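You operate a simulated robot arm through the tools that you are given. There is no shell and no other tool.

You run a simulated robot arm. Do the job below in one go: nothing can be reset, and whatever is moved stays where it is left.

Task
Square up the crooked pile with both guides and the back support, lock it, then run the jogger.
Fine: guides to the width printed on the blanks; jogger on for three seconds or more, then off.
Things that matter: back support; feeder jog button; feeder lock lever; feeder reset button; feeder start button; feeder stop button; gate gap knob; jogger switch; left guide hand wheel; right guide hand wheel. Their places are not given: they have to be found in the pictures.

It is judged by the outcome, as a careful person would: the job done as asked, and still so three seconds after it is handed in. It fails if anything else is knocked over, pushed out of place, dropped, spilled or broken.

Robot
A 7-joint arm with a two-finger parallel gripper, fixed in place. Base frame: the origin is at the foot of the arm, x ahead of it, y to its left, z up. Lengths are in m, angles in degrees, forces in N, time in s.
Its first joint turns from -166.0 to 166.0 degrees. Payload 3.43 kg.
The tool frame sits at the grasp point between the pads (the TCP): z along the fingers, y along the line on which they close. The tips reach 0.034 m beyond it. The gripper opens to 0.128 m. The fingers are 0.024 m wide and 0.012 m thick; the gripper's body (0.048 by 0.13 m) begins 0.096 m behind the TCP.
Orientation is told as [roll, pitch, yaw] about the base's x, y, z axes, in that order, counted from this pose: with the fingers straight down and closing along the base's y, the tool's x points along the base's -x, its y along +y and its z along -z.

Tools
- The arm moves only by the tool step_arm. Its argument "targets" is text: rows parted by semicolons, each of 7 numbers parted by spaces: the shift along the tool's x, y, z in m, then the turn, a rotation vector about the tool's x, y, z in rad, then the opening, from 0 (shut) to 1 (fully open). In form: tx ty tz ax ay az hand; .... A call has 1 to 20 rows; each row shifts and turns the commanded pose from where the row before left it, along the tool's axes as they then stand. Each row takes 0.2 s and may step no farther than 0.05 m and 8.6 degrees from the row before; otherwise, or with a gripper value out of range, the whole call is refused. Where a pose cannot be reached the arm comes as near as it can. A force on the tool above 60 N (or 10 N above the force at the start of the call, whichever is more), or a blocked arm, ends the call early, and 0.2 s more pass. Each finger travels about 0.153 m/s and halts on what it meets, pressing with about 43 N; the grip force reading is that of the motor and also rises with nothing between the fingers. The clock runs only during rows and for 0.2 s after the last one: add rows that do not move to give the fingers time. The reply holds the time, the measured pose of the TCP, the force on the tool along the base axes, the opening and the grip force, in the units named above and with some noise, with the torque about the TCP (base axes, N m) and any sound that the robot's microphone picked up.
- Cameras (640 x 400 px; columns grow to the right, rows downward): "scene" is fixed at [0.2196, 0.5006, 1.2844]; the picture's right is [0.58, -0.81, 0.00], its down [-0.58, -0.41, -0.70] and it looks along [0.57, 0.41, -0.72] (base axes); focal length 214 px, centre (320, 200). "wrist" rides on the gripper at [0.076, -0.011, -0.16] in the tool frame; the picture's right is [0.15, 0.99, 0.00], its down [-0.88, 0.13, -0.46] and it looks along [-0.45, 0.07, 0.89] (tool axes); focal length 234 px, centre (320, 200).
- capture(camera): a new picture of that camera. It takes no simulated time.
- locate(camera, pixels): for up to 12 pixels [column, row] of the newest picture of that camera ("zoom" is the newest enlarged one), the place [x, y, z] in the base frame of the surface seen there, good to about 0.002 m. It takes no simulated time.
- zoom(camera, box): a new picture of the part [left, top, right, bottom] of that camera's present view, enlarged. It takes no simulated time.
- sign_off(): hands the job in; it is judged then, once.

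Leave the gripper open and the arm clear of the work at the hand-in unless told otherwise.

The tools are called as a command line: name --argument value ..., lists and objects as JSON in quotes. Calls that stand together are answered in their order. step_arm: Moves the arm, as the interface text tells. Its arguments: {"type":"object","properties":{"targets":{"type":"string"}},"required":["targets"]} The other tools are called the same way: capture (camera) takes a picture; locate (camera, pixels) gives the place of the surface under pixels of a picture; zoom (camera, box) takes an enlarged picture of a part of a camera's view; sign_off () hands the job in.

At the start:

```text
t: 0.0
tool_pos: [0.4766, 0.2533, 1.3054]
orientation: [0.1, 0.0, 0.0]
force: [-0.3, 0.4, -0.7]
moment: [-0.02, 0.0, 0.0]
width: 0.1279
finger_force: 0.1
```

scene: 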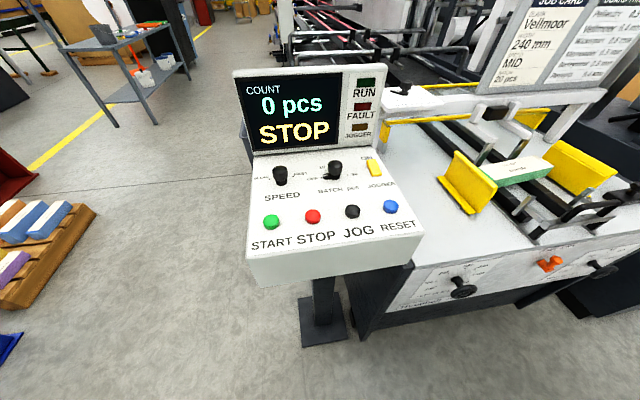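
wrist: 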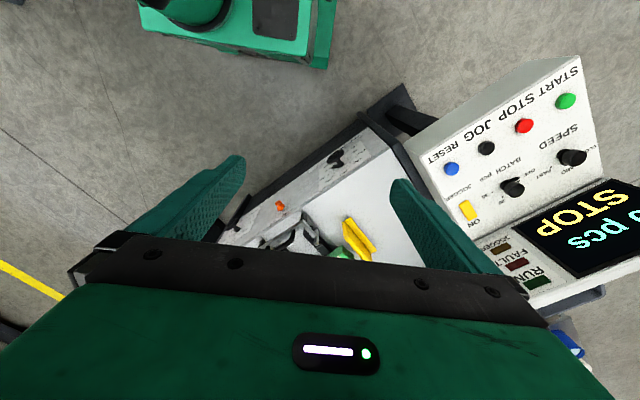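

I see a control console (SPEED, BATCH, JOGGER switch, START/STOP/JOG/RESET) and a feeder with yellow guides, two black hand wheels and an orange lever. I'll zoom in on the job card, the feeder and the panel.

zoom --camera "scene" --box '[480, 0, 640, 100]'

zoom --camera "scene" --box '[400, 80, 640, 230]'

zoom --camera "scene" --box '[380, 220, 640, 382]'

zoom --camera "scene" --box '[230, 60, 430, 260]'

```text
4.00 times, centred on (560, 50) of scene
```

zoom: 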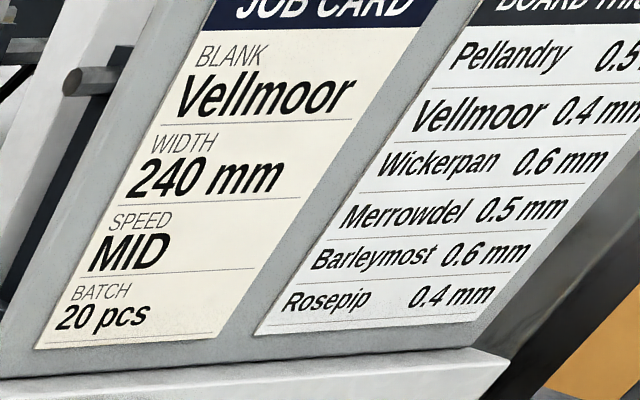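

```text
2.67 times, centred on (520, 155) of scene
```

zoom: 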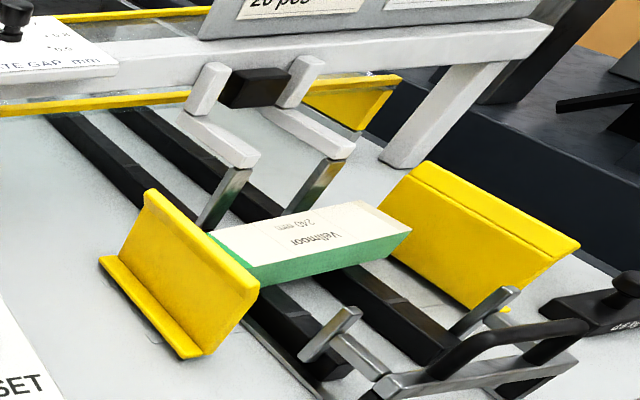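

```text
2.46 times, centred on (510, 301) of scene
```

zoom: 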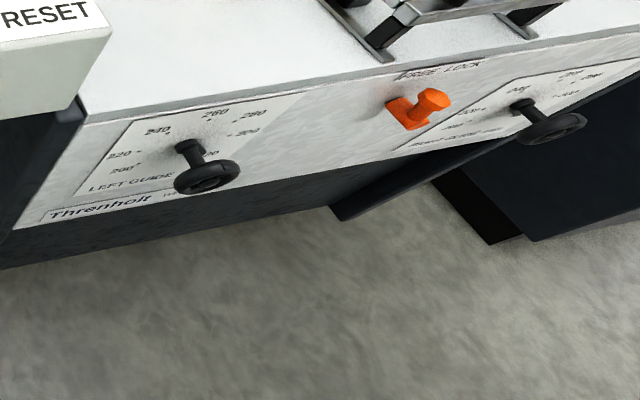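

```text
2.00 times, centred on (330, 160) of scene
```

zoom: 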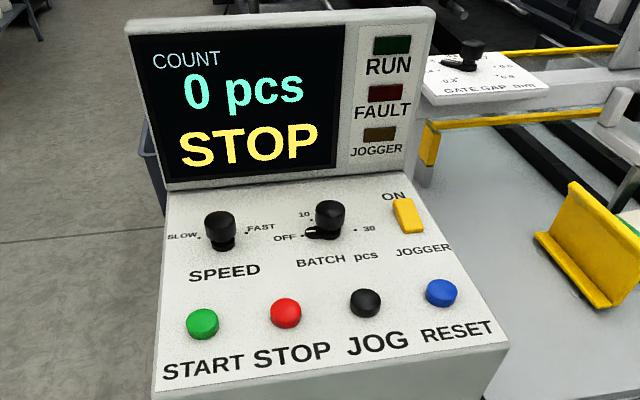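

The card reads Vellmoor 240 mm, and the blanks also carry a printed width, so I'll enlarge that print. I'll also enlarge the left guide dial, the right guide dial with the lock lever, and the back support.

zoom --camera "scene" --box '[490, 150, 560, 194]'

zoom --camera "scene" --box '[410, 255, 500, 311]'

zoom --camera "scene" --box '[520, 230, 640, 305]'

zoom --camera "scene" --box '[500, 165, 640, 253]'

```text
9.09 times, centred on (525, 172) of scene
```

zoom: 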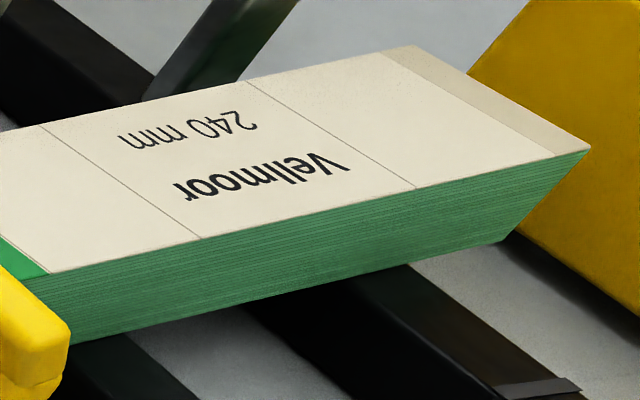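

```text
7.11 times, centred on (455, 283) of scene
```

zoom: 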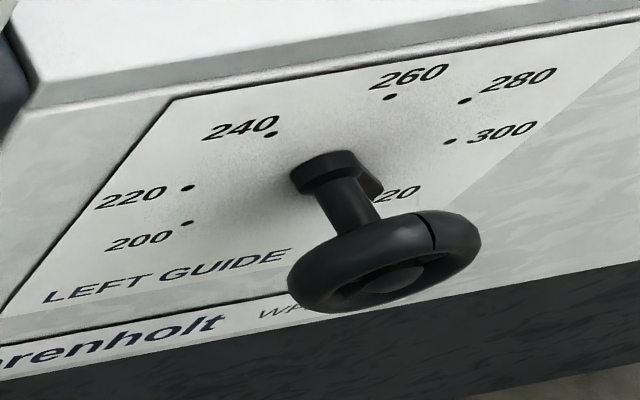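

```text
5.33 times, centred on (580, 268) of scene
```

zoom: 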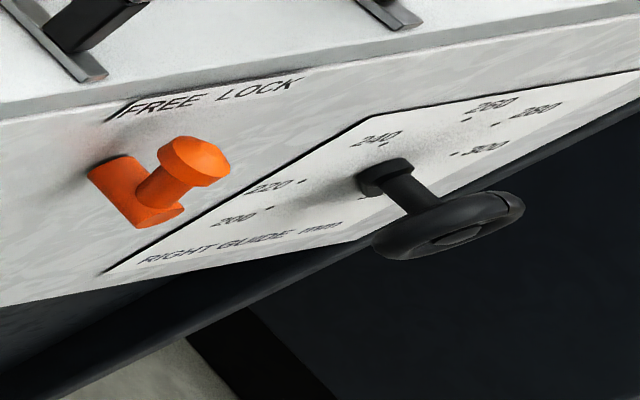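

```text
4.55 times, centred on (570, 209) of scene
```

zoom: 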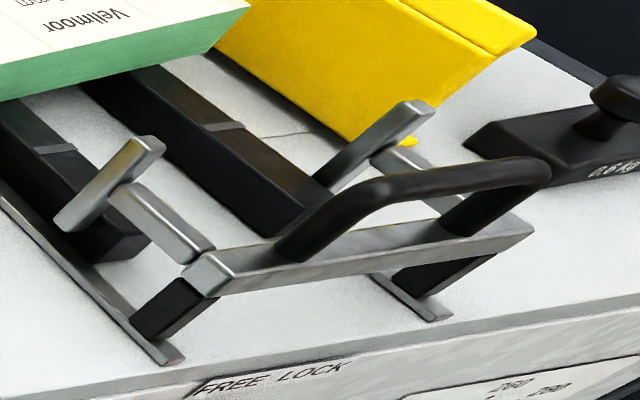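

The blanks read 240 mm. Now I'll get 3D places of the main parts, using scene pixels for the table edges, wheels, lever, guides, back support and jogger switch.

capture --camera "scene"

locate --camera "scene" --pixels '[[375, 167], [374, 162], [271, 221], [312, 216], [351, 211], [390, 206], [463, 288], [456, 284], [602, 269], [546, 263], [557, 261], [552, 268]]'

locate --camera "scene" --pixels '[[420, 265], [540, 245], [620, 228], [410, 300], [545, 220], [570, 216], [590, 208], [610, 203], [524, 205], [590, 192], [500, 180], [548, 160]]'

locate --camera "scene" --pixels '[[455, 152], [496, 188], [476, 212], [440, 180], [559, 140], [615, 172], [590, 196], [484, 180], [553, 167], [535, 157], [490, 169], [633, 190]]'

```text
taken
```

scene: 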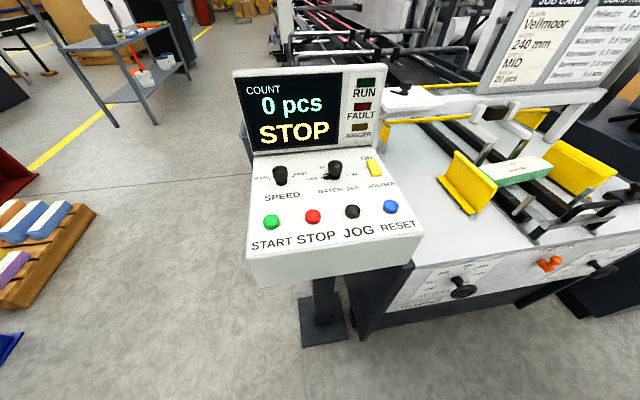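

```text
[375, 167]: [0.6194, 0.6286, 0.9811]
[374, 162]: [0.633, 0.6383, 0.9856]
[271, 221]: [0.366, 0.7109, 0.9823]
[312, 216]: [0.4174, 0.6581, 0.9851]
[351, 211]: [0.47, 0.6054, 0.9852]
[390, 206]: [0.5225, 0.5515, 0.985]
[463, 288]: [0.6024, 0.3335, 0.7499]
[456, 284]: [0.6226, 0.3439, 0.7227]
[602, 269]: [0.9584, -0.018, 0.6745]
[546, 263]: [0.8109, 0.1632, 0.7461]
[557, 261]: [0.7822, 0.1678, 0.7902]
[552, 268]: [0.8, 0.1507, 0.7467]
```

```text
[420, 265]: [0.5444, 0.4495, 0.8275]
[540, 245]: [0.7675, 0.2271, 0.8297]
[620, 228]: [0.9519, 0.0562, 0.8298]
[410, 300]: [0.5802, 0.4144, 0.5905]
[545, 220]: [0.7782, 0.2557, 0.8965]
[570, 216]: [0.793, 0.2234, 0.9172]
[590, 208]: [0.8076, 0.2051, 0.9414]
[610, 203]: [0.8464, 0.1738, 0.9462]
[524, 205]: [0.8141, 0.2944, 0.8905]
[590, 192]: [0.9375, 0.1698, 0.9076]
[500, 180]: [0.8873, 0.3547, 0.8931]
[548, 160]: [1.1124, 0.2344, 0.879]
```

```text
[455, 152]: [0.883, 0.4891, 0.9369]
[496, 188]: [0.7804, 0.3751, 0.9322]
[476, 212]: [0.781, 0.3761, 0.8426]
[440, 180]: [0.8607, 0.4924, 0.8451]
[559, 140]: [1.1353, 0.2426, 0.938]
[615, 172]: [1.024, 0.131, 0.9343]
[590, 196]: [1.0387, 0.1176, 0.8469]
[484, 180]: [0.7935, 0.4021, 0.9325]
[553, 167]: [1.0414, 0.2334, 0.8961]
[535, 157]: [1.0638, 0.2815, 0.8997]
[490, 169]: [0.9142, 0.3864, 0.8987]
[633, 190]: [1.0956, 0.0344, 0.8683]
```

I worked out the feeder's axes from these points. The front panel runs along W≈(0.72,-0.69) and the feed direction is F≈(0.69,0.72), so the wheels' axes point back at the robot. I'll turn the tool 46° in yaw and pitch it to level, so it faces the panel and the wrist camera sees the dials. It stays at this height, clear of everything.

step_arm --targets "0 0 0 0 0 -0.134 1; 0 0 0 0 0 -0.134 1; 0 0 0 0 0 -0.134 1; 0 0 0 0 0 -0.134 1; 0 0 0 0 0 -0.134 1; 0 0 0 0 0 -0.134 1; 0 0 0 0 -0.131 0 1; 0 0 0 0 -0.131 0 1; 0 0 0 0 -0.131 0 1; 0 0 0 0 -0.131 0 1; 0 0 0 0 -0.131 0 1; 0 0 0 0 -0.131 0 1; 0 0 0 0 0 0 1"

capture --camera "wrist"

```text
t: 2.8
tool_pos: [0.4609, 0.2529, 1.3103]
orientation: [-0.7, -45.7, 46.6]
force: [-1.0, 0.1, 0.6]
moment: [0.02, 0.0, 0.03]
width: 0.1283
finger_force: 0.0
```

```text
taken
```

wrist: 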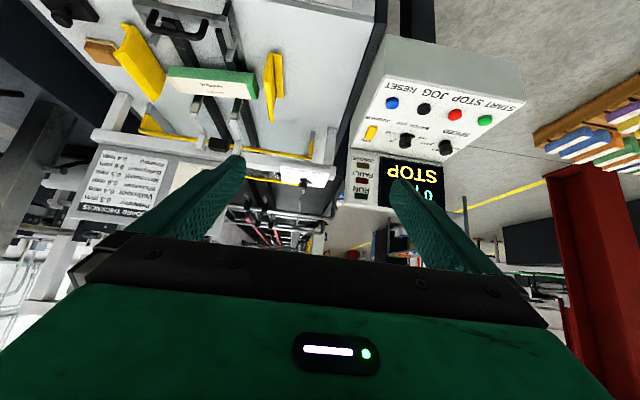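

The tool is now tilted 45° with yaw 46.6°. Keeping this tilt, I'll go straight down in front of the panel to about z 0.78 and slide a little right, so the wrist camera faces the dials.

step_arm --targets "0.034 -0.013 0.034 0 0 0 1; 0.034 -0.013 0.034 0 0 0 1; 0.034 -0.013 0.034 0 0 0 1; 0.034 -0.013 0.034 0 0 0 1; 0.034 -0.013 0.034 0 0 0 1; 0.034 -0.013 0.034 0 0 0 1; 0.034 -0.013 0.034 0 0 0 1; 0.034 -0.013 0.034 0 0 0 1; 0.034 -0.013 0.034 0 0 0 1; 0.034 -0.013 0.034 0 0 0 1; 0 0 0 0 0 0 1"

capture --camera "wrist"

capture --camera "scene"

```text
t: 5.4
tool_pos: [0.7161, 0.0446, 0.9147]
orientation: [-1.5, -46.8, 24.1]
force: [1.1, -2.7, -1.0]
moment: [0.23, 0.05, 0.27]
width: 0.1281
finger_force: 0.0
out of reach, approached as far as the arm can: row 6, 7, 8, 9, 10
stopped in row 11: the arm was blocked; the commanded pose is now the measured one
```

```text
taken
```

wrist: 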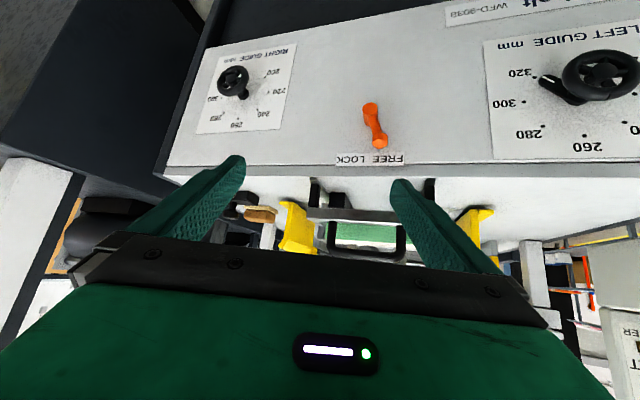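

```text
taken
```

scene: 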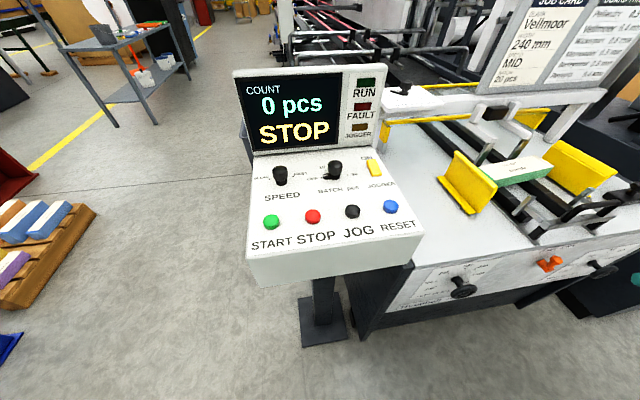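

The arm came up against its inner reach and drifted to the right, to W≈0.48. From here the wrist view shows both dials upside down, plus the FREE/LOCK lever. I'll zoom in on each before going on.

zoom --camera "wrist" --box '[480, 20, 640, 160]'

zoom --camera "wrist" --box '[190, 40, 310, 140]'

zoom --camera "wrist" --box '[320, 80, 440, 180]'

locate --camera "wrist" --pixels '[[600, 75], [612, 55], [580, 90], [560, 85], [548, 79], [233, 81], [243, 94], [371, 111], [377, 130], [381, 143], [372, 107], [520, 140]]'

```text
2.86 times, centred on (560, 90) of wrist
```

zoom: 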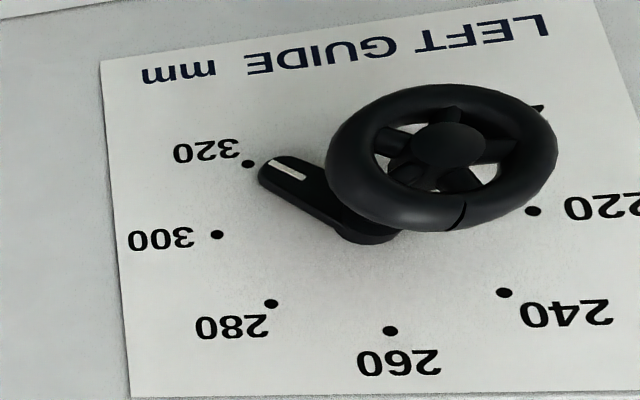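

```text
4.00 times, centred on (250, 90) of wrist
```

zoom: 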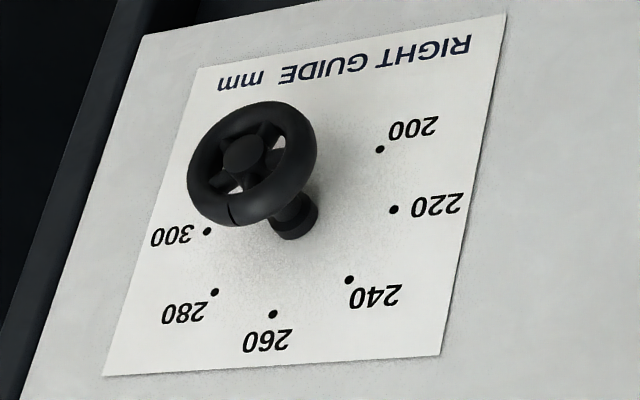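

```text
4.00 times, centred on (380, 130) of wrist
```

zoom: 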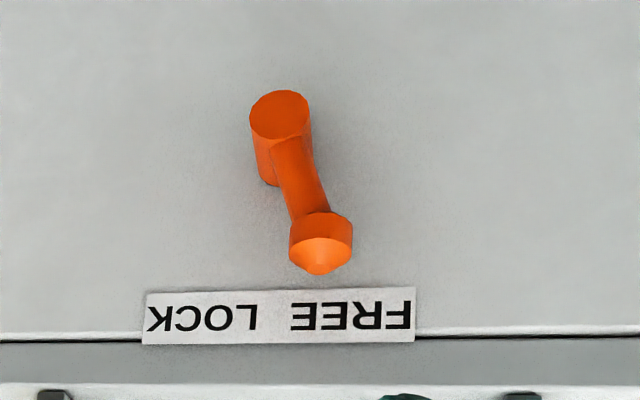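

```text
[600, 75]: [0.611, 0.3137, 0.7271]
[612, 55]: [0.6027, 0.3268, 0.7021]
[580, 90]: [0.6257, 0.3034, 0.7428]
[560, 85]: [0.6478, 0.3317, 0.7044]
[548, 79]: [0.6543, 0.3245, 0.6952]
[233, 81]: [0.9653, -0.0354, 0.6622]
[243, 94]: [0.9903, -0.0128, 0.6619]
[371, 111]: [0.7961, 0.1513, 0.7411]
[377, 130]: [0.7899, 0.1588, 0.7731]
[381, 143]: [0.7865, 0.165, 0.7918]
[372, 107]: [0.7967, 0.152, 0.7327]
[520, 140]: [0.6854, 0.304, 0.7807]
```

Both pointers stand between 300 and 320 and must go counter-clockwise to 240. The lever is at FREE and swings right to LOCK. The arm can't fold back far enough for a level tool at the left wheel, so I'll go up, turn the yaw back to 46° and ease the tilt to about 30°.

step_arm --targets "-0.036 0 -0.034 0 0 0 1; -0.036 0 -0.034 0 0 0 1; -0.036 0 -0.034 0 0 0 1; 0 0 0 -0.0933 0 -0.0876 1; 0 0 0 -0.0933 0 -0.0876 1; 0 0 0 -0.0933 0 -0.0876 1; 0 0 0 0 0.147 0 1; 0 0 0 0 0.147 0 1; 0 0 0 0 0 0 1"

capture --camera "wrist"

```text
t: 7.4
tool_pos: [0.7097, 0.0475, 1.0628]
orientation: [-0.8, -29.4, 45.6]
force: [-0.2, 0.7, 0.2]
moment: [-0.02, 0.0, -0.03]
width: 0.1281
finger_force: 0.0
```

```text
taken
```

wrist: 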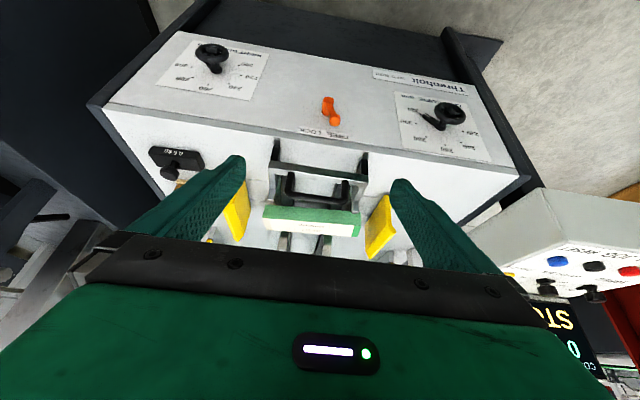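

Good view. I'll zoom in on the left and right dials and take 3D points from these pictures.

zoom --camera "wrist" --box '[390, 85, 510, 165]'

locate --camera "zoom" --pixels '[[320, 150], [275, 195], [250, 170], [320, 90], [395, 150], [310, 130], [340, 150], [240, 190]]'

zoom --camera "wrist" --box '[155, 25, 275, 105]'

locate --camera "zoom" --pixels '[[320, 150], [275, 195], [250, 170], [320, 90], [395, 150], [310, 130], [340, 150], [240, 190]]'

```text
5.00 times, centred on (450, 125) of wrist
```

zoom: 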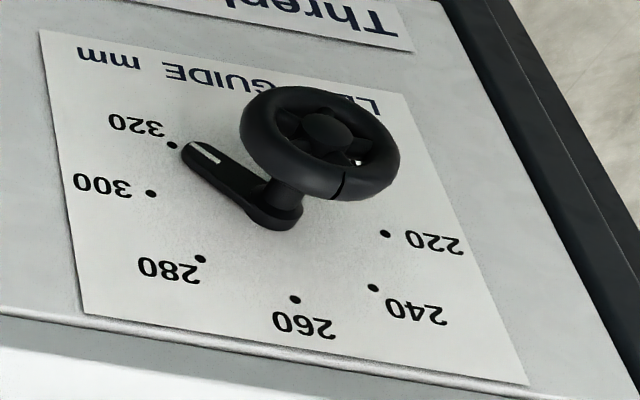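

```text
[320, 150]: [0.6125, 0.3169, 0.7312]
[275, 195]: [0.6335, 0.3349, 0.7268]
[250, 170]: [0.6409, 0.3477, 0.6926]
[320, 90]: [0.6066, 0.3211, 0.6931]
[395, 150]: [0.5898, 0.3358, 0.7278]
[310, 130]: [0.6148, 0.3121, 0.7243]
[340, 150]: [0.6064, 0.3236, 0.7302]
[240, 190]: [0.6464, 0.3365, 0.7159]
```

```text
5.00 times, centred on (215, 65) of wrist
```

zoom: 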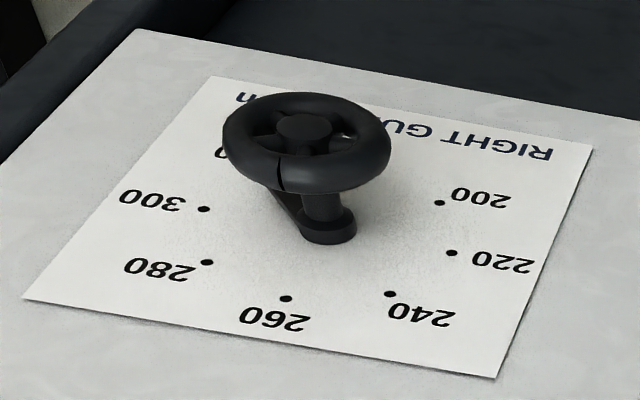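

```text
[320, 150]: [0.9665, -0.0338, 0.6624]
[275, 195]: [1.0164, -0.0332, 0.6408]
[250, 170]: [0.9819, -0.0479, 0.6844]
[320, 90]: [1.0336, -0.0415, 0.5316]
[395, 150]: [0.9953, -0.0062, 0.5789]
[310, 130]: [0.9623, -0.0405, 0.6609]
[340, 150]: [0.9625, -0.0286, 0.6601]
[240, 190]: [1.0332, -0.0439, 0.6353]
```

I'll locate the dial dots, pointer and wheel rim of each dial in fresh zooms to get centres and angles.

zoom --camera "wrist" --box '[390, 85, 510, 165]'

locate --camera "zoom" --pixels '[[172, 145], [151, 193], [200, 259], [295, 299], [374, 287], [385, 234], [192, 145], [218, 161], [262, 212], [250, 130], [392, 160], [325, 190]]'

zoom --camera "wrist" --box '[155, 25, 275, 105]'

locate --camera "zoom" --pixels '[[204, 209], [207, 262], [286, 298], [390, 294], [452, 252], [439, 203], [302, 127], [235, 140], [380, 160], [300, 185], [325, 225], [320, 100]]'

locate --camera "wrist" --pixels '[[329, 101], [328, 110], [332, 119], [331, 105], [318, 187], [300, 180], [335, 187], [274, 150], [362, 160], [320, 212], [233, 218], [385, 215]]'

```text
5.00 times, centred on (450, 125) of wrist
```

zoom: 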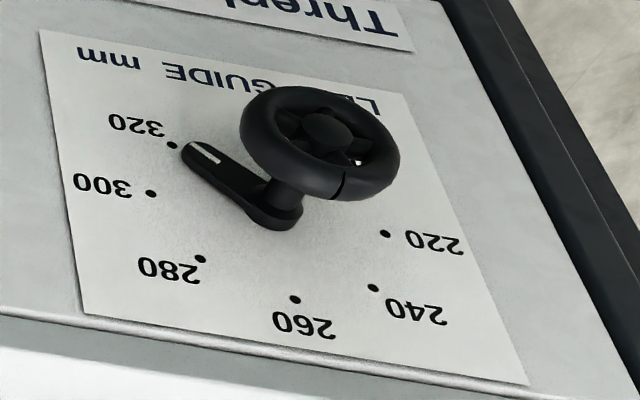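

```text
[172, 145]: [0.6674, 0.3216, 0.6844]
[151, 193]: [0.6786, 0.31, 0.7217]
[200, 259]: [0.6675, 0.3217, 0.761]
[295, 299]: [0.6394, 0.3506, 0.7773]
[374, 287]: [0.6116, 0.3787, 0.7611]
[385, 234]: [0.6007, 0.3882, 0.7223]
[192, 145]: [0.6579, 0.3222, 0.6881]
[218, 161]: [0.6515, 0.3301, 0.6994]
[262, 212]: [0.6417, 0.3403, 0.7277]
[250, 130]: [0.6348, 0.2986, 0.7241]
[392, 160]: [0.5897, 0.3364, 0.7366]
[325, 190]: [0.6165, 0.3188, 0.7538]
```

```text
5.00 times, centred on (215, 65) of wrist
```

zoom: 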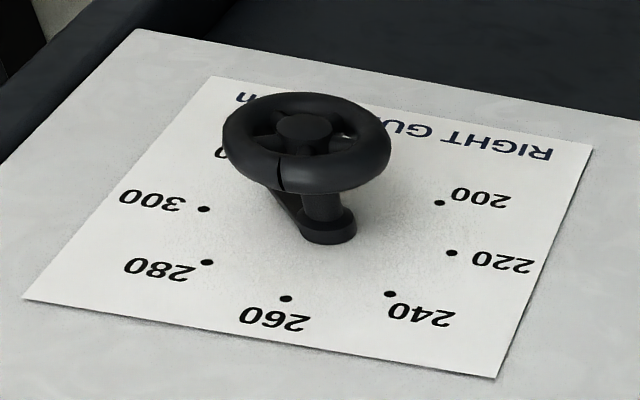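

```text
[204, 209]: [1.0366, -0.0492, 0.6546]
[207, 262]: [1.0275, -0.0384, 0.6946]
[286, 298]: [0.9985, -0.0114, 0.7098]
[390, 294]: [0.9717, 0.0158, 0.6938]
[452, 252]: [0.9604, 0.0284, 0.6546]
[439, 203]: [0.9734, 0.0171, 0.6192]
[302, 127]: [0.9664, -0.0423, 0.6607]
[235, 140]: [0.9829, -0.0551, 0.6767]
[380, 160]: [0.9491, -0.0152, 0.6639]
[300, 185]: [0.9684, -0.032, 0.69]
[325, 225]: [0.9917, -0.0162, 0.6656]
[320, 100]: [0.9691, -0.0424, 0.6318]
```

```text
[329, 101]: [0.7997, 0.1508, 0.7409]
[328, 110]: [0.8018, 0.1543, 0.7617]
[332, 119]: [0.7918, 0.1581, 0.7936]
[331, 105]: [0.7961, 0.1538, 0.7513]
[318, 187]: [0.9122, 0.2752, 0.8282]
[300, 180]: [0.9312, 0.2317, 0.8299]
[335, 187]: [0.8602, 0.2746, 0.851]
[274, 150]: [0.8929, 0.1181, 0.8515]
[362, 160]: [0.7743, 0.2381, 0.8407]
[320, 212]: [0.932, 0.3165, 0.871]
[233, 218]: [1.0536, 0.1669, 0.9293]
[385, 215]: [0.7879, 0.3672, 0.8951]
```

From the dots, both dials have 45° per 20 mm and the machine yaw is 45°. The left dial centre is at (0.640, 0.349, 0.7225) and the right at (0.9985, -0.011, 0.6545). The left pointer is at about 137° (320), so each wheel needs about 180° counter-clockwise. I'll check the console's corners and then move toward the left wheel at the same tilt.

locate --camera "scene" --pixels '[[258, 284], [408, 262], [421, 232], [250, 250], [383, 158], [330, 275], [240, 75], [378, 68]]'

step_arm --targets "0.0066 0.0375 0.0307 0 0 0 1; 0.0066 0.0375 0.0307 0 0 0 1; 0.0066 0.0375 0.0307 0 0 0 1; 0.0066 0.0375 0.0307 0 0 0 1; 0.0066 0.0375 0.0307 0 0 0 1; 0.0066 0.0375 0.0307 0 0 0 1; 0 0 0 0 0 0 1"

capture --camera "wrist"

```text
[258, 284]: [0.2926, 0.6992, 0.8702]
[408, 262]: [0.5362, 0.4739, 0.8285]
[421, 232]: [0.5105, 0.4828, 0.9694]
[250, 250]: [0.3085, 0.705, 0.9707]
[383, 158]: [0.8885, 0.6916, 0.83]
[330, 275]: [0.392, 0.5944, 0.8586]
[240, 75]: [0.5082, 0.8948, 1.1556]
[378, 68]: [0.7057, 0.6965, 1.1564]
```

```text
t: 9.0
tool_pos: [0.589, 0.2439, 0.8813]
orientation: [-0.8, -29.5, 45.7]
force: [-0.4, 1.4, 0.7]
moment: [0.0, 0.03, -0.05]
width: 0.128
finger_force: 0.1
```

```text
taken
```

wrist: 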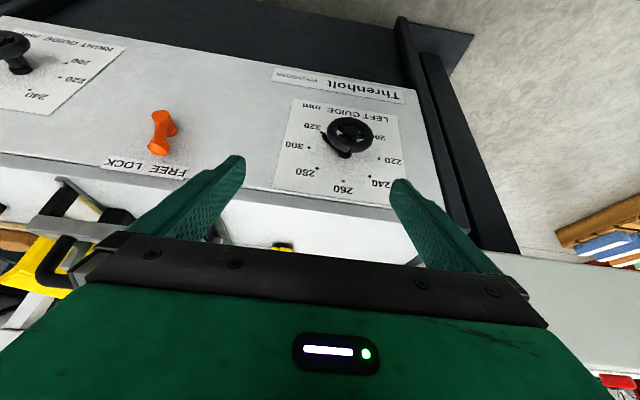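

The arm reaches this tilt well. I'll try rolling the tool about the wheel's axis (along F) toward +W by 45° here in free air, to see whether that swing is reachable.

step_arm --targets "0 0 0 -0.114 0 0.0645 1; 0 0 0 -0.114 0 0.0645 1; 0 0 0 -0.114 0 0.0645 1; 0 0 0 -0.114 0 0.0645 1; 0 0 0 -0.114 0 0.0645 1; 0 0 0 -0.114 0 0.0645 1; 0 0 0 0 0 0 1"

capture --camera "wrist"

```text
t: 10.6
tool_pos: [0.5886, 0.2435, 0.881]
orientation: [48.3, -20.5, 23.8]
force: [0.5, 0.3, 0.0]
moment: [0.03, -0.01, -0.05]
width: 0.1279
finger_force: 0.2
```

```text
taken
```

wrist: 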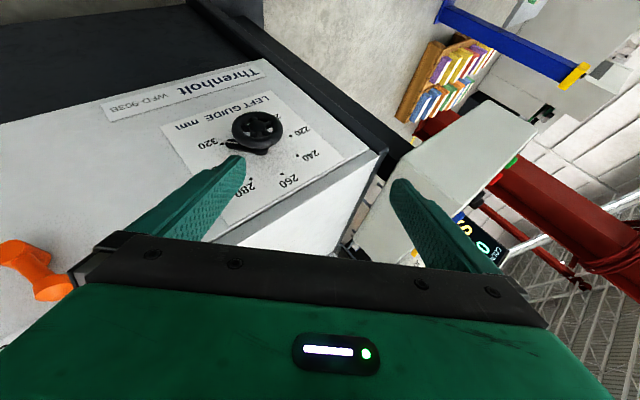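

45° of swing is reachable. I'll test further, to 75°.

step_arm --targets "0 0 0 -0.114 0 0.0645 1; 0 0 0 -0.114 0 0.0645 1; 0 0 0 -0.114 0 0.0645 1; 0 0 0 -0.114 0 0.0645 1; 0 0 0 0 0 0 1"

```text
t: 11.8
tool_pos: [0.5904, 0.2429, 0.8818]
orientation: [76.2, -7.6, 16.7]
force: [-0.5, 0.0, -0.4]
moment: [0.01, 0.05, 0.0]
width: 0.1278
finger_force: 0.1
```

75° is also reachable. Now I'll test the other side, swinging back through vertical to about −45° in free air.

step_arm --targets "0 0 0 0.114 0 -0.0645 1; 0 0 0 0.114 0 -0.0645 1; 0 0 0 0.114 0 -0.0645 1; 0 0 0 0.114 0 -0.0645 1; 0 0 0 0.114 0 -0.0645 1; 0 0 0 0.114 0 -0.0645 1; 0 0 0 0.114 0 -0.0645 1; 0 0 0 0.114 0 -0.0645 1; 0 0 0 0.114 0 -0.0645 1; 0 0 0 0.114 0 -0.0645 1; 0 0 0 0.114 0 -0.0645 1; 0 0 0 0.114 0 -0.0645 1; 0 0 0 0.114 0 -0.0645 1; 0 0 0 0.114 0 -0.0645 1; 0 0 0 0 0 0 1"

```text
t: 15.0
tool_pos: [0.5909, 0.2433, 0.8817]
orientation: [-34.4, -25.0, 61.4]
force: [0.1, 0.6, 0.1]
moment: [0.0, -0.01, 0.0]
width: 0.1283
finger_force: 0.0
```

The whole swing from +75° to −30° is reachable. Now I'll roll to +60° and move to a pre-grasp point 0.1 m back from the left wheel along the tool axis, with the gripper open.

step_arm --targets "0 0 0 -0.114 0 0.0645 1; 0 0 0 -0.114 0 0.0645 1; 0 0 0 -0.114 0 0.0645 1; 0 0 0 -0.114 0 0.0645 1; 0 0 0 -0.114 0 0.0645 1; 0 0 0 -0.114 0 0.0645 1; 0 0 0 -0.114 0 0.0645 1; 0 0 0 -0.114 0 0.0645 1; 0 0 0 -0.114 0 0.0645 1; 0 0 0 -0.114 0 0.0645 1; 0 0 0 -0.114 0 0.0645 1; 0 0 0 -0.114 0 0.0645 1; -0.0016 -0.0392 0.0087 0 0 0 1; -0.0016 -0.0392 0.0087 0 0 0 1; -0.0016 -0.0392 0.0087 0 0 0 1; 0 0 0 0 0 0 1"

capture --camera "wrist"

capture --camera "scene"

```text
t: 18.4
tool_pos: [0.6316, 0.2268, 0.7695]
orientation: [62.7, -14.5, 19.3]
force: [-1.0, 0.5, -0.6]
moment: [0.03, -0.02, -0.04]
width: 0.1283
finger_force: 0.0
```

```text
taken
```

wrist: 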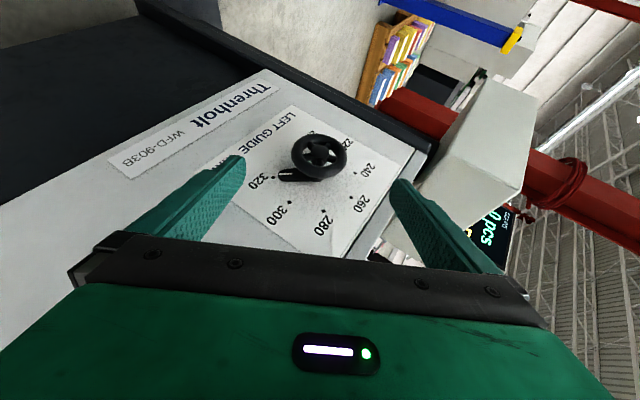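

```text
taken
```

scene: 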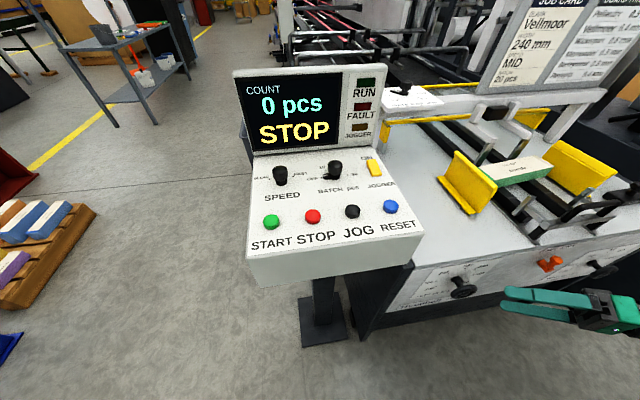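

The pre-grasp pose came out as planned and the wheel is centred between the fingers at about (319,156). I'll re-measure the wheel from here before advancing.

zoom --camera "wrist" --box '[270, 120, 370, 190]'

locate --camera "zoom" --pixels '[[320, 200], [165, 200], [480, 200], [310, 100], [330, 340], [316, 220], [120, 320], [315, 190]]'

```text
5.71 times, centred on (320, 155) of wrist
```

zoom: 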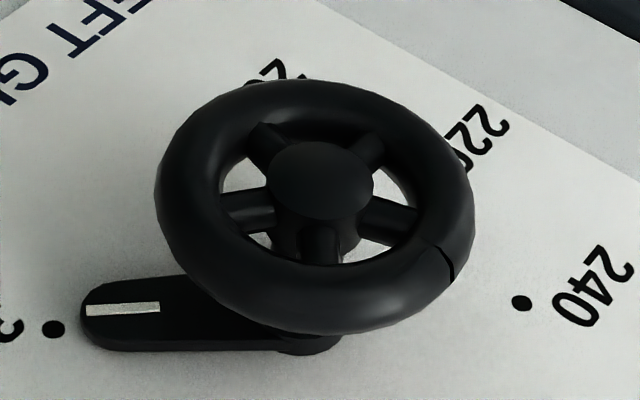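

```text
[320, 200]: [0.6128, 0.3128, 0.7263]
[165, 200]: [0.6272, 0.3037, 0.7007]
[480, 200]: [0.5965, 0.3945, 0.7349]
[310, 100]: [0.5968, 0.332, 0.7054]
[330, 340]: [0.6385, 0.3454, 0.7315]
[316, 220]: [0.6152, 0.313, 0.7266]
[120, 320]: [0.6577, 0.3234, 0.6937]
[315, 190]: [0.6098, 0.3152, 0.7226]
```

The wheel centre checks out at W≈0.207, z≈0.7225, with rim radius ≈0.034. I'll advance 0.1 m along the tool axis so the open fingers straddle the rim.

step_arm --targets "0 0 0.034 0 0 0 1; 0 0 0.033 0 0 0 1; 0 0 0.033 0 0 0 1; 0 0 0 0 0 0 1"

capture --camera "wrist"

```text
t: 19.4
tool_pos: [0.6128, 0.3141, 0.7261]
orientation: [62.5, -14.5, 19.4]
force: [-0.1, 0.4, 0.3]
moment: [0.0, 0.02, 0.01]
width: 0.128
finger_force: 0.1
```

```text
taken
```

wrist: 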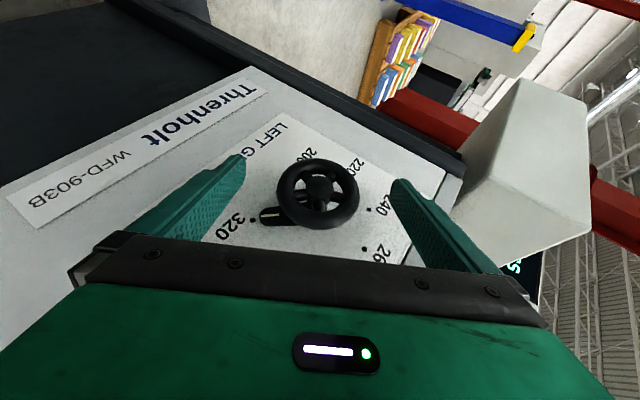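

The fingers straddle the wheel symmetrically. Closing on the rim now.

step_arm --targets "0 0 0 0 0 0 0.6; 0 0 0 0 0 0 0.3; 0 0 0 0 0 0 0.3; 0 0 0 0 0 0 0.3"

capture --camera "wrist"

```text
t: 20.4
tool_pos: [0.6129, 0.3143, 0.7252]
orientation: [62.6, -14.4, 19.5]
force: [1.5, 1.8, -8.6]
moment: [0.16, -0.22, -0.31]
width: 0.0666
finger_force: 45.3
```

```text
taken
```

wrist: 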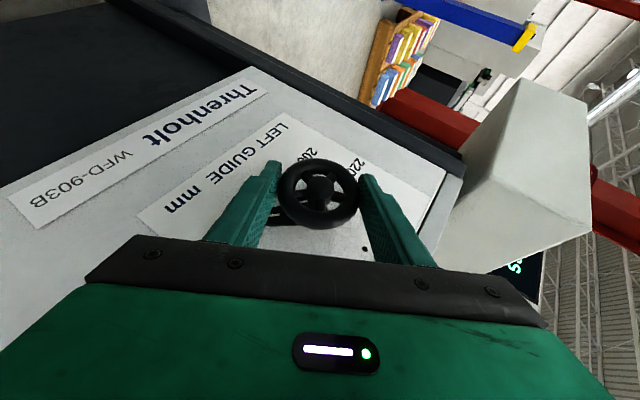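

Gripped at 0.0666 m. Now I'll turn the wheel counter-clockwise about its axis, 45° to start with, and check.

step_arm --targets "0 0.0007 0 0.114 0 -0.0645 0.3; 0 0.0007 0 0.114 0 -0.0645 0.3; 0 0.0007 0 0.114 0 -0.0645 0.3; 0 0.0007 0 0.114 0 -0.0645 0.3; 0 0.0007 0 0.114 0 -0.0645 0.3; 0 0.0007 0 0.114 0 -0.0645 0.3; 0 0 0 0 0 0 0.3"

capture --camera "wrist"

capture --camera "scene"

```text
t: 22.0
tool_pos: [0.61, 0.3174, 0.7285]
orientation: [16.3, -28.4, 37.5]
force: [-9.8, 14.6, -4.2]
moment: [-0.24, 0.43, -0.55]
width: 0.0668
finger_force: 45.4
```

```text
taken
```

wrist: 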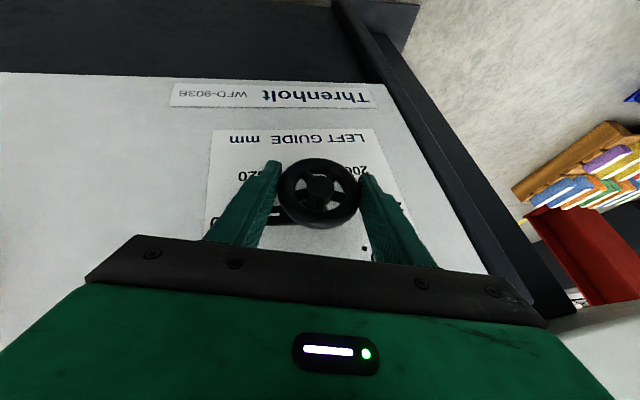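

```text
taken
```

scene: 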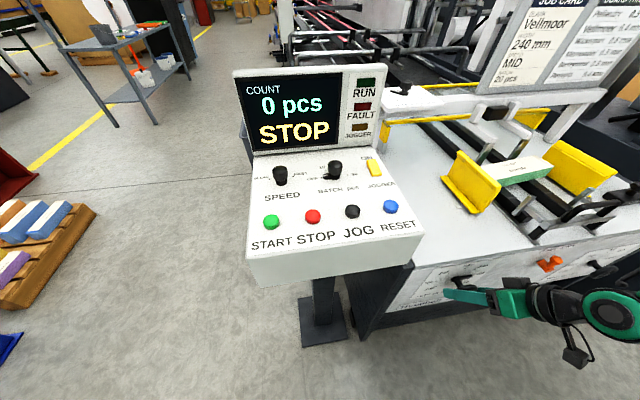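

The wheel turns with the gripper, and the left guide in the scene has shifted inward. I'll carry on another 45°.

step_arm --targets "0 0.0007 0 0.114 0 -0.0645 0.3; 0 0.0007 0 0.114 0 -0.0645 0.3; 0 0.0007 0 0.114 0 -0.0645 0.3; 0 0.0007 0 0.114 0 -0.0645 0.3; 0 0.0007 0 0.114 0 -0.0645 0.3; 0 0.0007 0 0.114 0 -0.0645 0.3; 0 0 0 0 0 0 0.3"

capture --camera "wrist"

capture --camera "scene"

```text
t: 23.6
tool_pos: [0.6061, 0.3223, 0.728]
orientation: [-34.3, -25.2, 61.7]
force: [-34.1, 21.5, 11.2]
moment: [0.54, -0.18, 0.5]
width: 0.0668
finger_force: 45.5
```

```text
taken
```

wrist: 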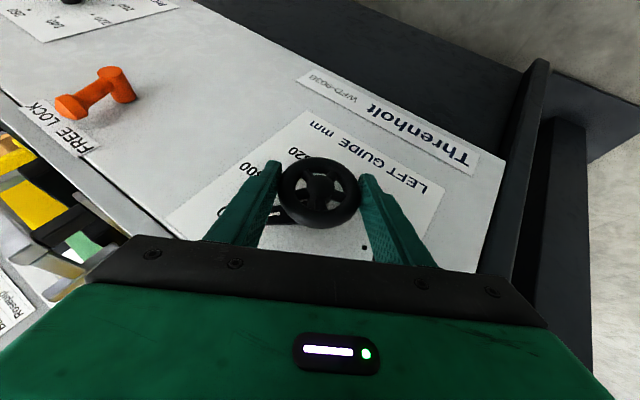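

```text
taken
```

scene: 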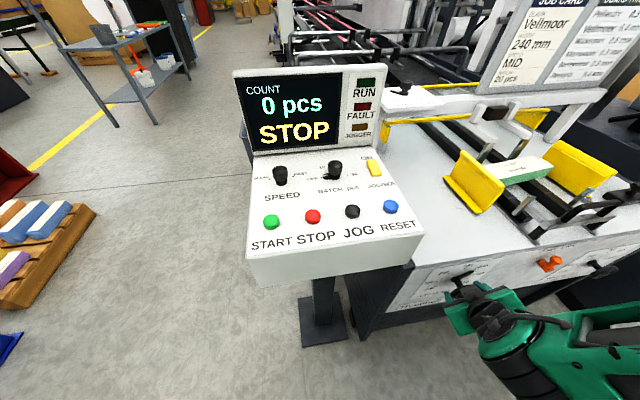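

The wheel has turned about 90° and the guide moved in. I'll open, back off 0.1 m along the tool axis, and check the pointer.

step_arm --targets "0 0 0 0 0 0 1; 0 0 0 0 0 0 1; 0 0 0 0 0 0 1; 0 0 -0.034 0 0 0 1; 0 0 -0.033 0 0 0 1; 0 0 -0.033 0 0 0 1; 0 0 0 0 0 0 1"

capture --camera "wrist"

```text
t: 25.2
tool_pos: [0.5418, 0.3148, 0.8031]
orientation: [-34.3, -25.0, 61.4]
force: [0.4, -0.3, 0.8]
moment: [-0.02, -0.01, 0.0]
width: 0.1281
finger_force: 0.1
```

```text
taken
```

wrist: 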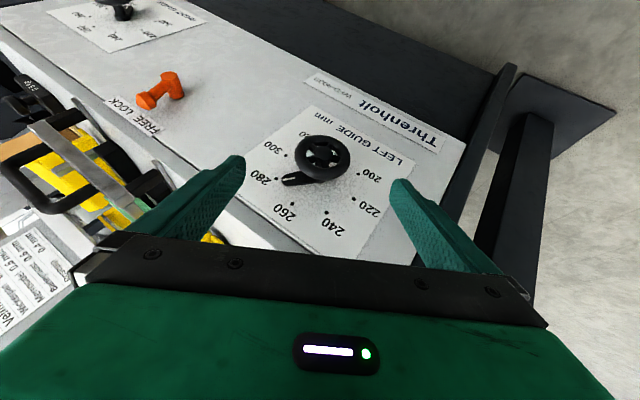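

The pointer is now near 280. I'll zoom in and measure its angle.

zoom --camera "wrist" --box '[260, 120, 380, 200]'

locate --camera "zoom" --pixels '[[128, 307], [190, 312], [160, 305], [120, 295], [310, 170], [96, 293], [160, 170], [420, 200]]'

```text
5.00 times, centred on (320, 160) of wrist
```

zoom: 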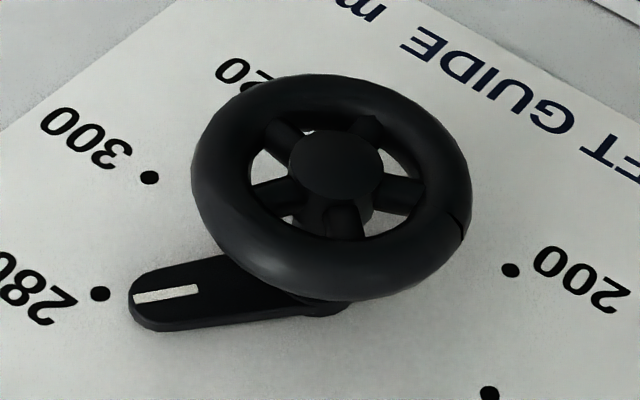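

```text
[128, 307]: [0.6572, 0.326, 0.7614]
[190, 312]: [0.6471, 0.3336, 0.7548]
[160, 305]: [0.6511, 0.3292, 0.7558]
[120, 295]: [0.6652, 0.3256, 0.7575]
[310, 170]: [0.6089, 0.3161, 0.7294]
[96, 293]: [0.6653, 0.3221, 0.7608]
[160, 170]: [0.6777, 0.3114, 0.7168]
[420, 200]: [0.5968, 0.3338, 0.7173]
```

I'll locate the ends of the white pointer line precisely.

locate --camera "zoom" --pixels '[[140, 299], [165, 294], [194, 290], [150, 297], [180, 292]]'

```text
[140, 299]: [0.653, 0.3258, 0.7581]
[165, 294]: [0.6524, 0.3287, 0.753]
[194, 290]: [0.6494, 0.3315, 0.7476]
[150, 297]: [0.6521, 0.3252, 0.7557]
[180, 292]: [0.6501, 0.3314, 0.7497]
```

The pointer is at about 37° (≈276), so about 82° remains. I'll roll back to +60° in the clear and return to the pre-grasp point.

step_arm --targets "0 0 0 -0.114 0 0.0645 1; 0 0 0 -0.114 0 0.0645 1; 0 0 0 -0.114 0 0.0645 1; 0 0 0 -0.114 0 0.0645 1; 0 0 0 -0.114 0 0.0645 1; 0 0 0 -0.114 0 0.0645 1; 0 0 0 -0.114 0 0.0645 1; 0 0 0 -0.114 0 0.0645 1; 0 0 0 -0.114 0 0.0645 1; 0 0 0 -0.114 0 0.0645 1; 0 0 0 -0.114 0 0.0645 1; 0 0 0 -0.114 0 0.0645 1; -0.0157 -0.0315 -0.0277 0 0 0 1; -0.0157 -0.0315 -0.0277 0 0 0 1; -0.0157 -0.0315 -0.0277 0 0 0 1; 0 0 0 0 0 0 1"

zoom --camera "wrist" --box '[250, 120, 370, 200]'

```text
t: 28.6
tool_pos: [0.6361, 0.2228, 0.7698]
orientation: [62.6, -14.4, 19.4]
force: [-0.2, -0.7, 0.0]
moment: [0.02, -0.03, 0.03]
width: 0.1281
finger_force: 0.0
```

```text
5.00 times, centred on (310, 160) of wrist
```

zoom: 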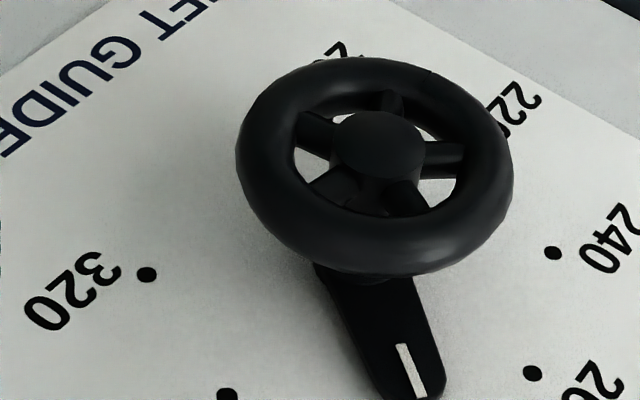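

A clearer view of the pointer from here. I'll measure it once more.

locate --camera "zoom" --pixels '[[402, 348], [409, 367], [418, 390], [553, 252], [532, 373], [147, 274], [380, 145]]'

```text
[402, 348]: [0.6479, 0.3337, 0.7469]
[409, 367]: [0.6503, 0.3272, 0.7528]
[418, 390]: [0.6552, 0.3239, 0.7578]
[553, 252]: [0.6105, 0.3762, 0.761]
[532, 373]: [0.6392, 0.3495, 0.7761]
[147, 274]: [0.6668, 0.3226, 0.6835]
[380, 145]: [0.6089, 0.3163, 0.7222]
```

The pointer is confirmed at about 37°. I'll advance onto the wheel, with a 6 mm lateral correction, and close.

step_arm --targets "0.0009 0.0011 0.035 0 0 0 1; 0.0009 0.0011 0.035 0 0 0 1; 0.0009 0.0011 0.035 0 0 0 1; 0 0 0 0 0 0 1; 0 0 0 0 0 0 0.6; 0 0 0 0 0 0 0.3; 0 0 0 0 0 0 0.3; 0 0 0 0 0 0 0.3"

capture --camera "wrist"

zoom --camera "wrist" --box '[240, 140, 400, 260]'

```text
t: 30.4
tool_pos: [0.6126, 0.3164, 0.7247]
orientation: [62.5, -14.4, 19.5]
force: [3.6, 4.0, -20.4]
moment: [0.28, -0.39, -0.81]
width: 0.0664
finger_force: 44.4
```

```text
taken
```

wrist: 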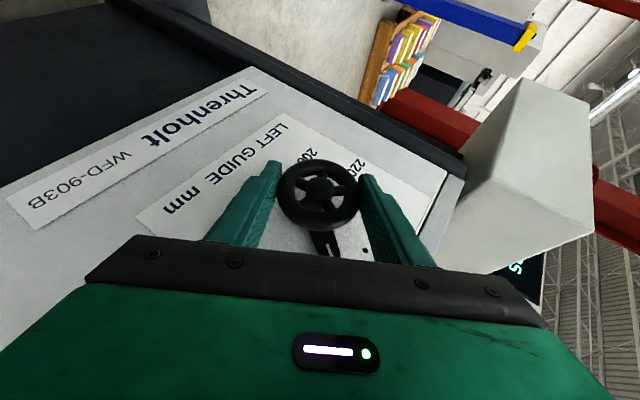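

```text
3.33 times, centred on (320, 200) of wrist
```

zoom: 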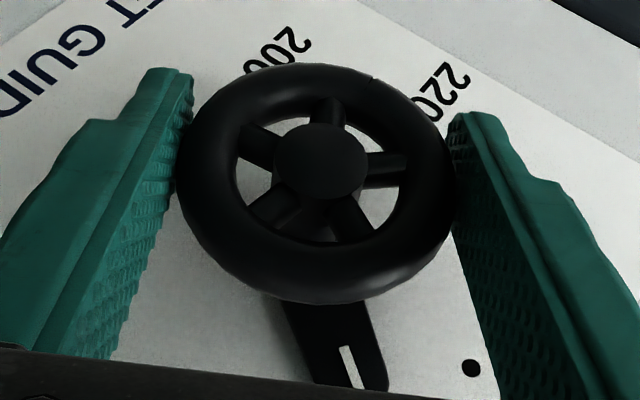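

The grip is good, with a slight 20 N vertical strain that I'll relieve with a 2 mm shift. Then I'll turn the wheel about 82° counter-clockwise.

step_arm --targets "0.0012 -0.0009 0.0021 0 0 0 0.3; 0 0.0008 0 0.1131 0 -0.064 0.3; 0 0.0008 0 0.1131 0 -0.064 0.3; 0 0.0008 0 0.1131 0 -0.064 0.3; 0 0.0008 0 0.1131 0 -0.064 0.3; 0 0.0008 0 0.1131 0 -0.064 0.3; 0 0.0008 0 0.1131 0 -0.064 0.3; 0 0.0008 0 0.1131 0 -0.064 0.3; 0 0.0008 0 0.1131 0 -0.064 0.3; 0 0.0008 0 0.1131 0 -0.064 0.3; 0 0.0008 0 0.1131 0 -0.064 0.3; 0 0 0 0 0 0 0.3"

capture --camera "wrist"

zoom --camera "wrist" --box '[240, 140, 400, 260]'

zoom --camera "scene" --box '[400, 80, 640, 230]'

```text
t: 33.0
tool_pos: [0.6085, 0.3203, 0.727]
orientation: [-17.5, -28.3, 53.7]
force: [43.1, 1.8, 1.0]
moment: [-0.04, -0.12, -0.22]
width: 0.0664
finger_force: 45.2
```

```text
taken
```

wrist: 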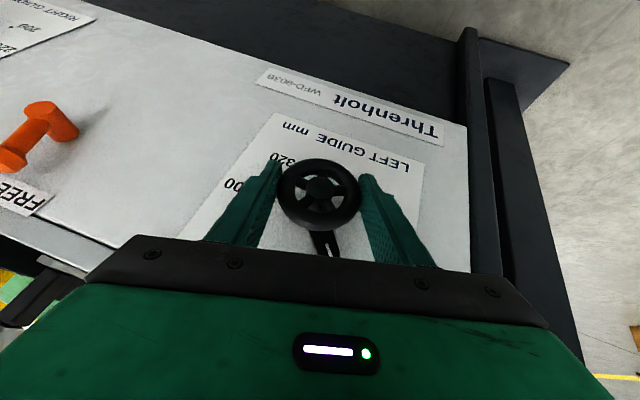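

```text
3.33 times, centred on (320, 200) of wrist
```

zoom: 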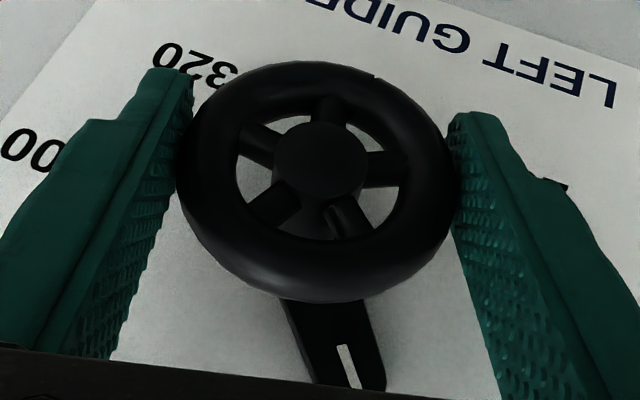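

```text
2.67 times, centred on (520, 155) of scene
```

zoom: 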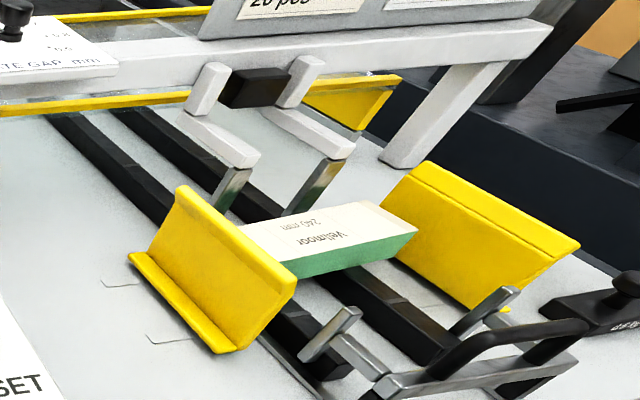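

The guide has come in and is nearing the stack. I'll measure the pointer in this view before the last few degrees.

zoom --camera "wrist" --box '[290, 200, 370, 260]'

locate --camera "zoom" --pixels '[[286, 300], [300, 340], [318, 385], [270, 270], [310, 360]]'

```text
6.67 times, centred on (330, 230) of wrist
```

zoom: 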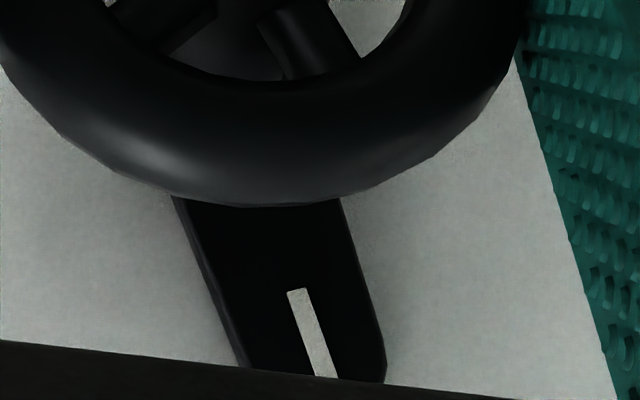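

```text
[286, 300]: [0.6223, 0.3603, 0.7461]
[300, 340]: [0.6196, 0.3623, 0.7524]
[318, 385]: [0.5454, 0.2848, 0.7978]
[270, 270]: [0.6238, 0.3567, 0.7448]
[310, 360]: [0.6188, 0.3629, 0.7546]
```

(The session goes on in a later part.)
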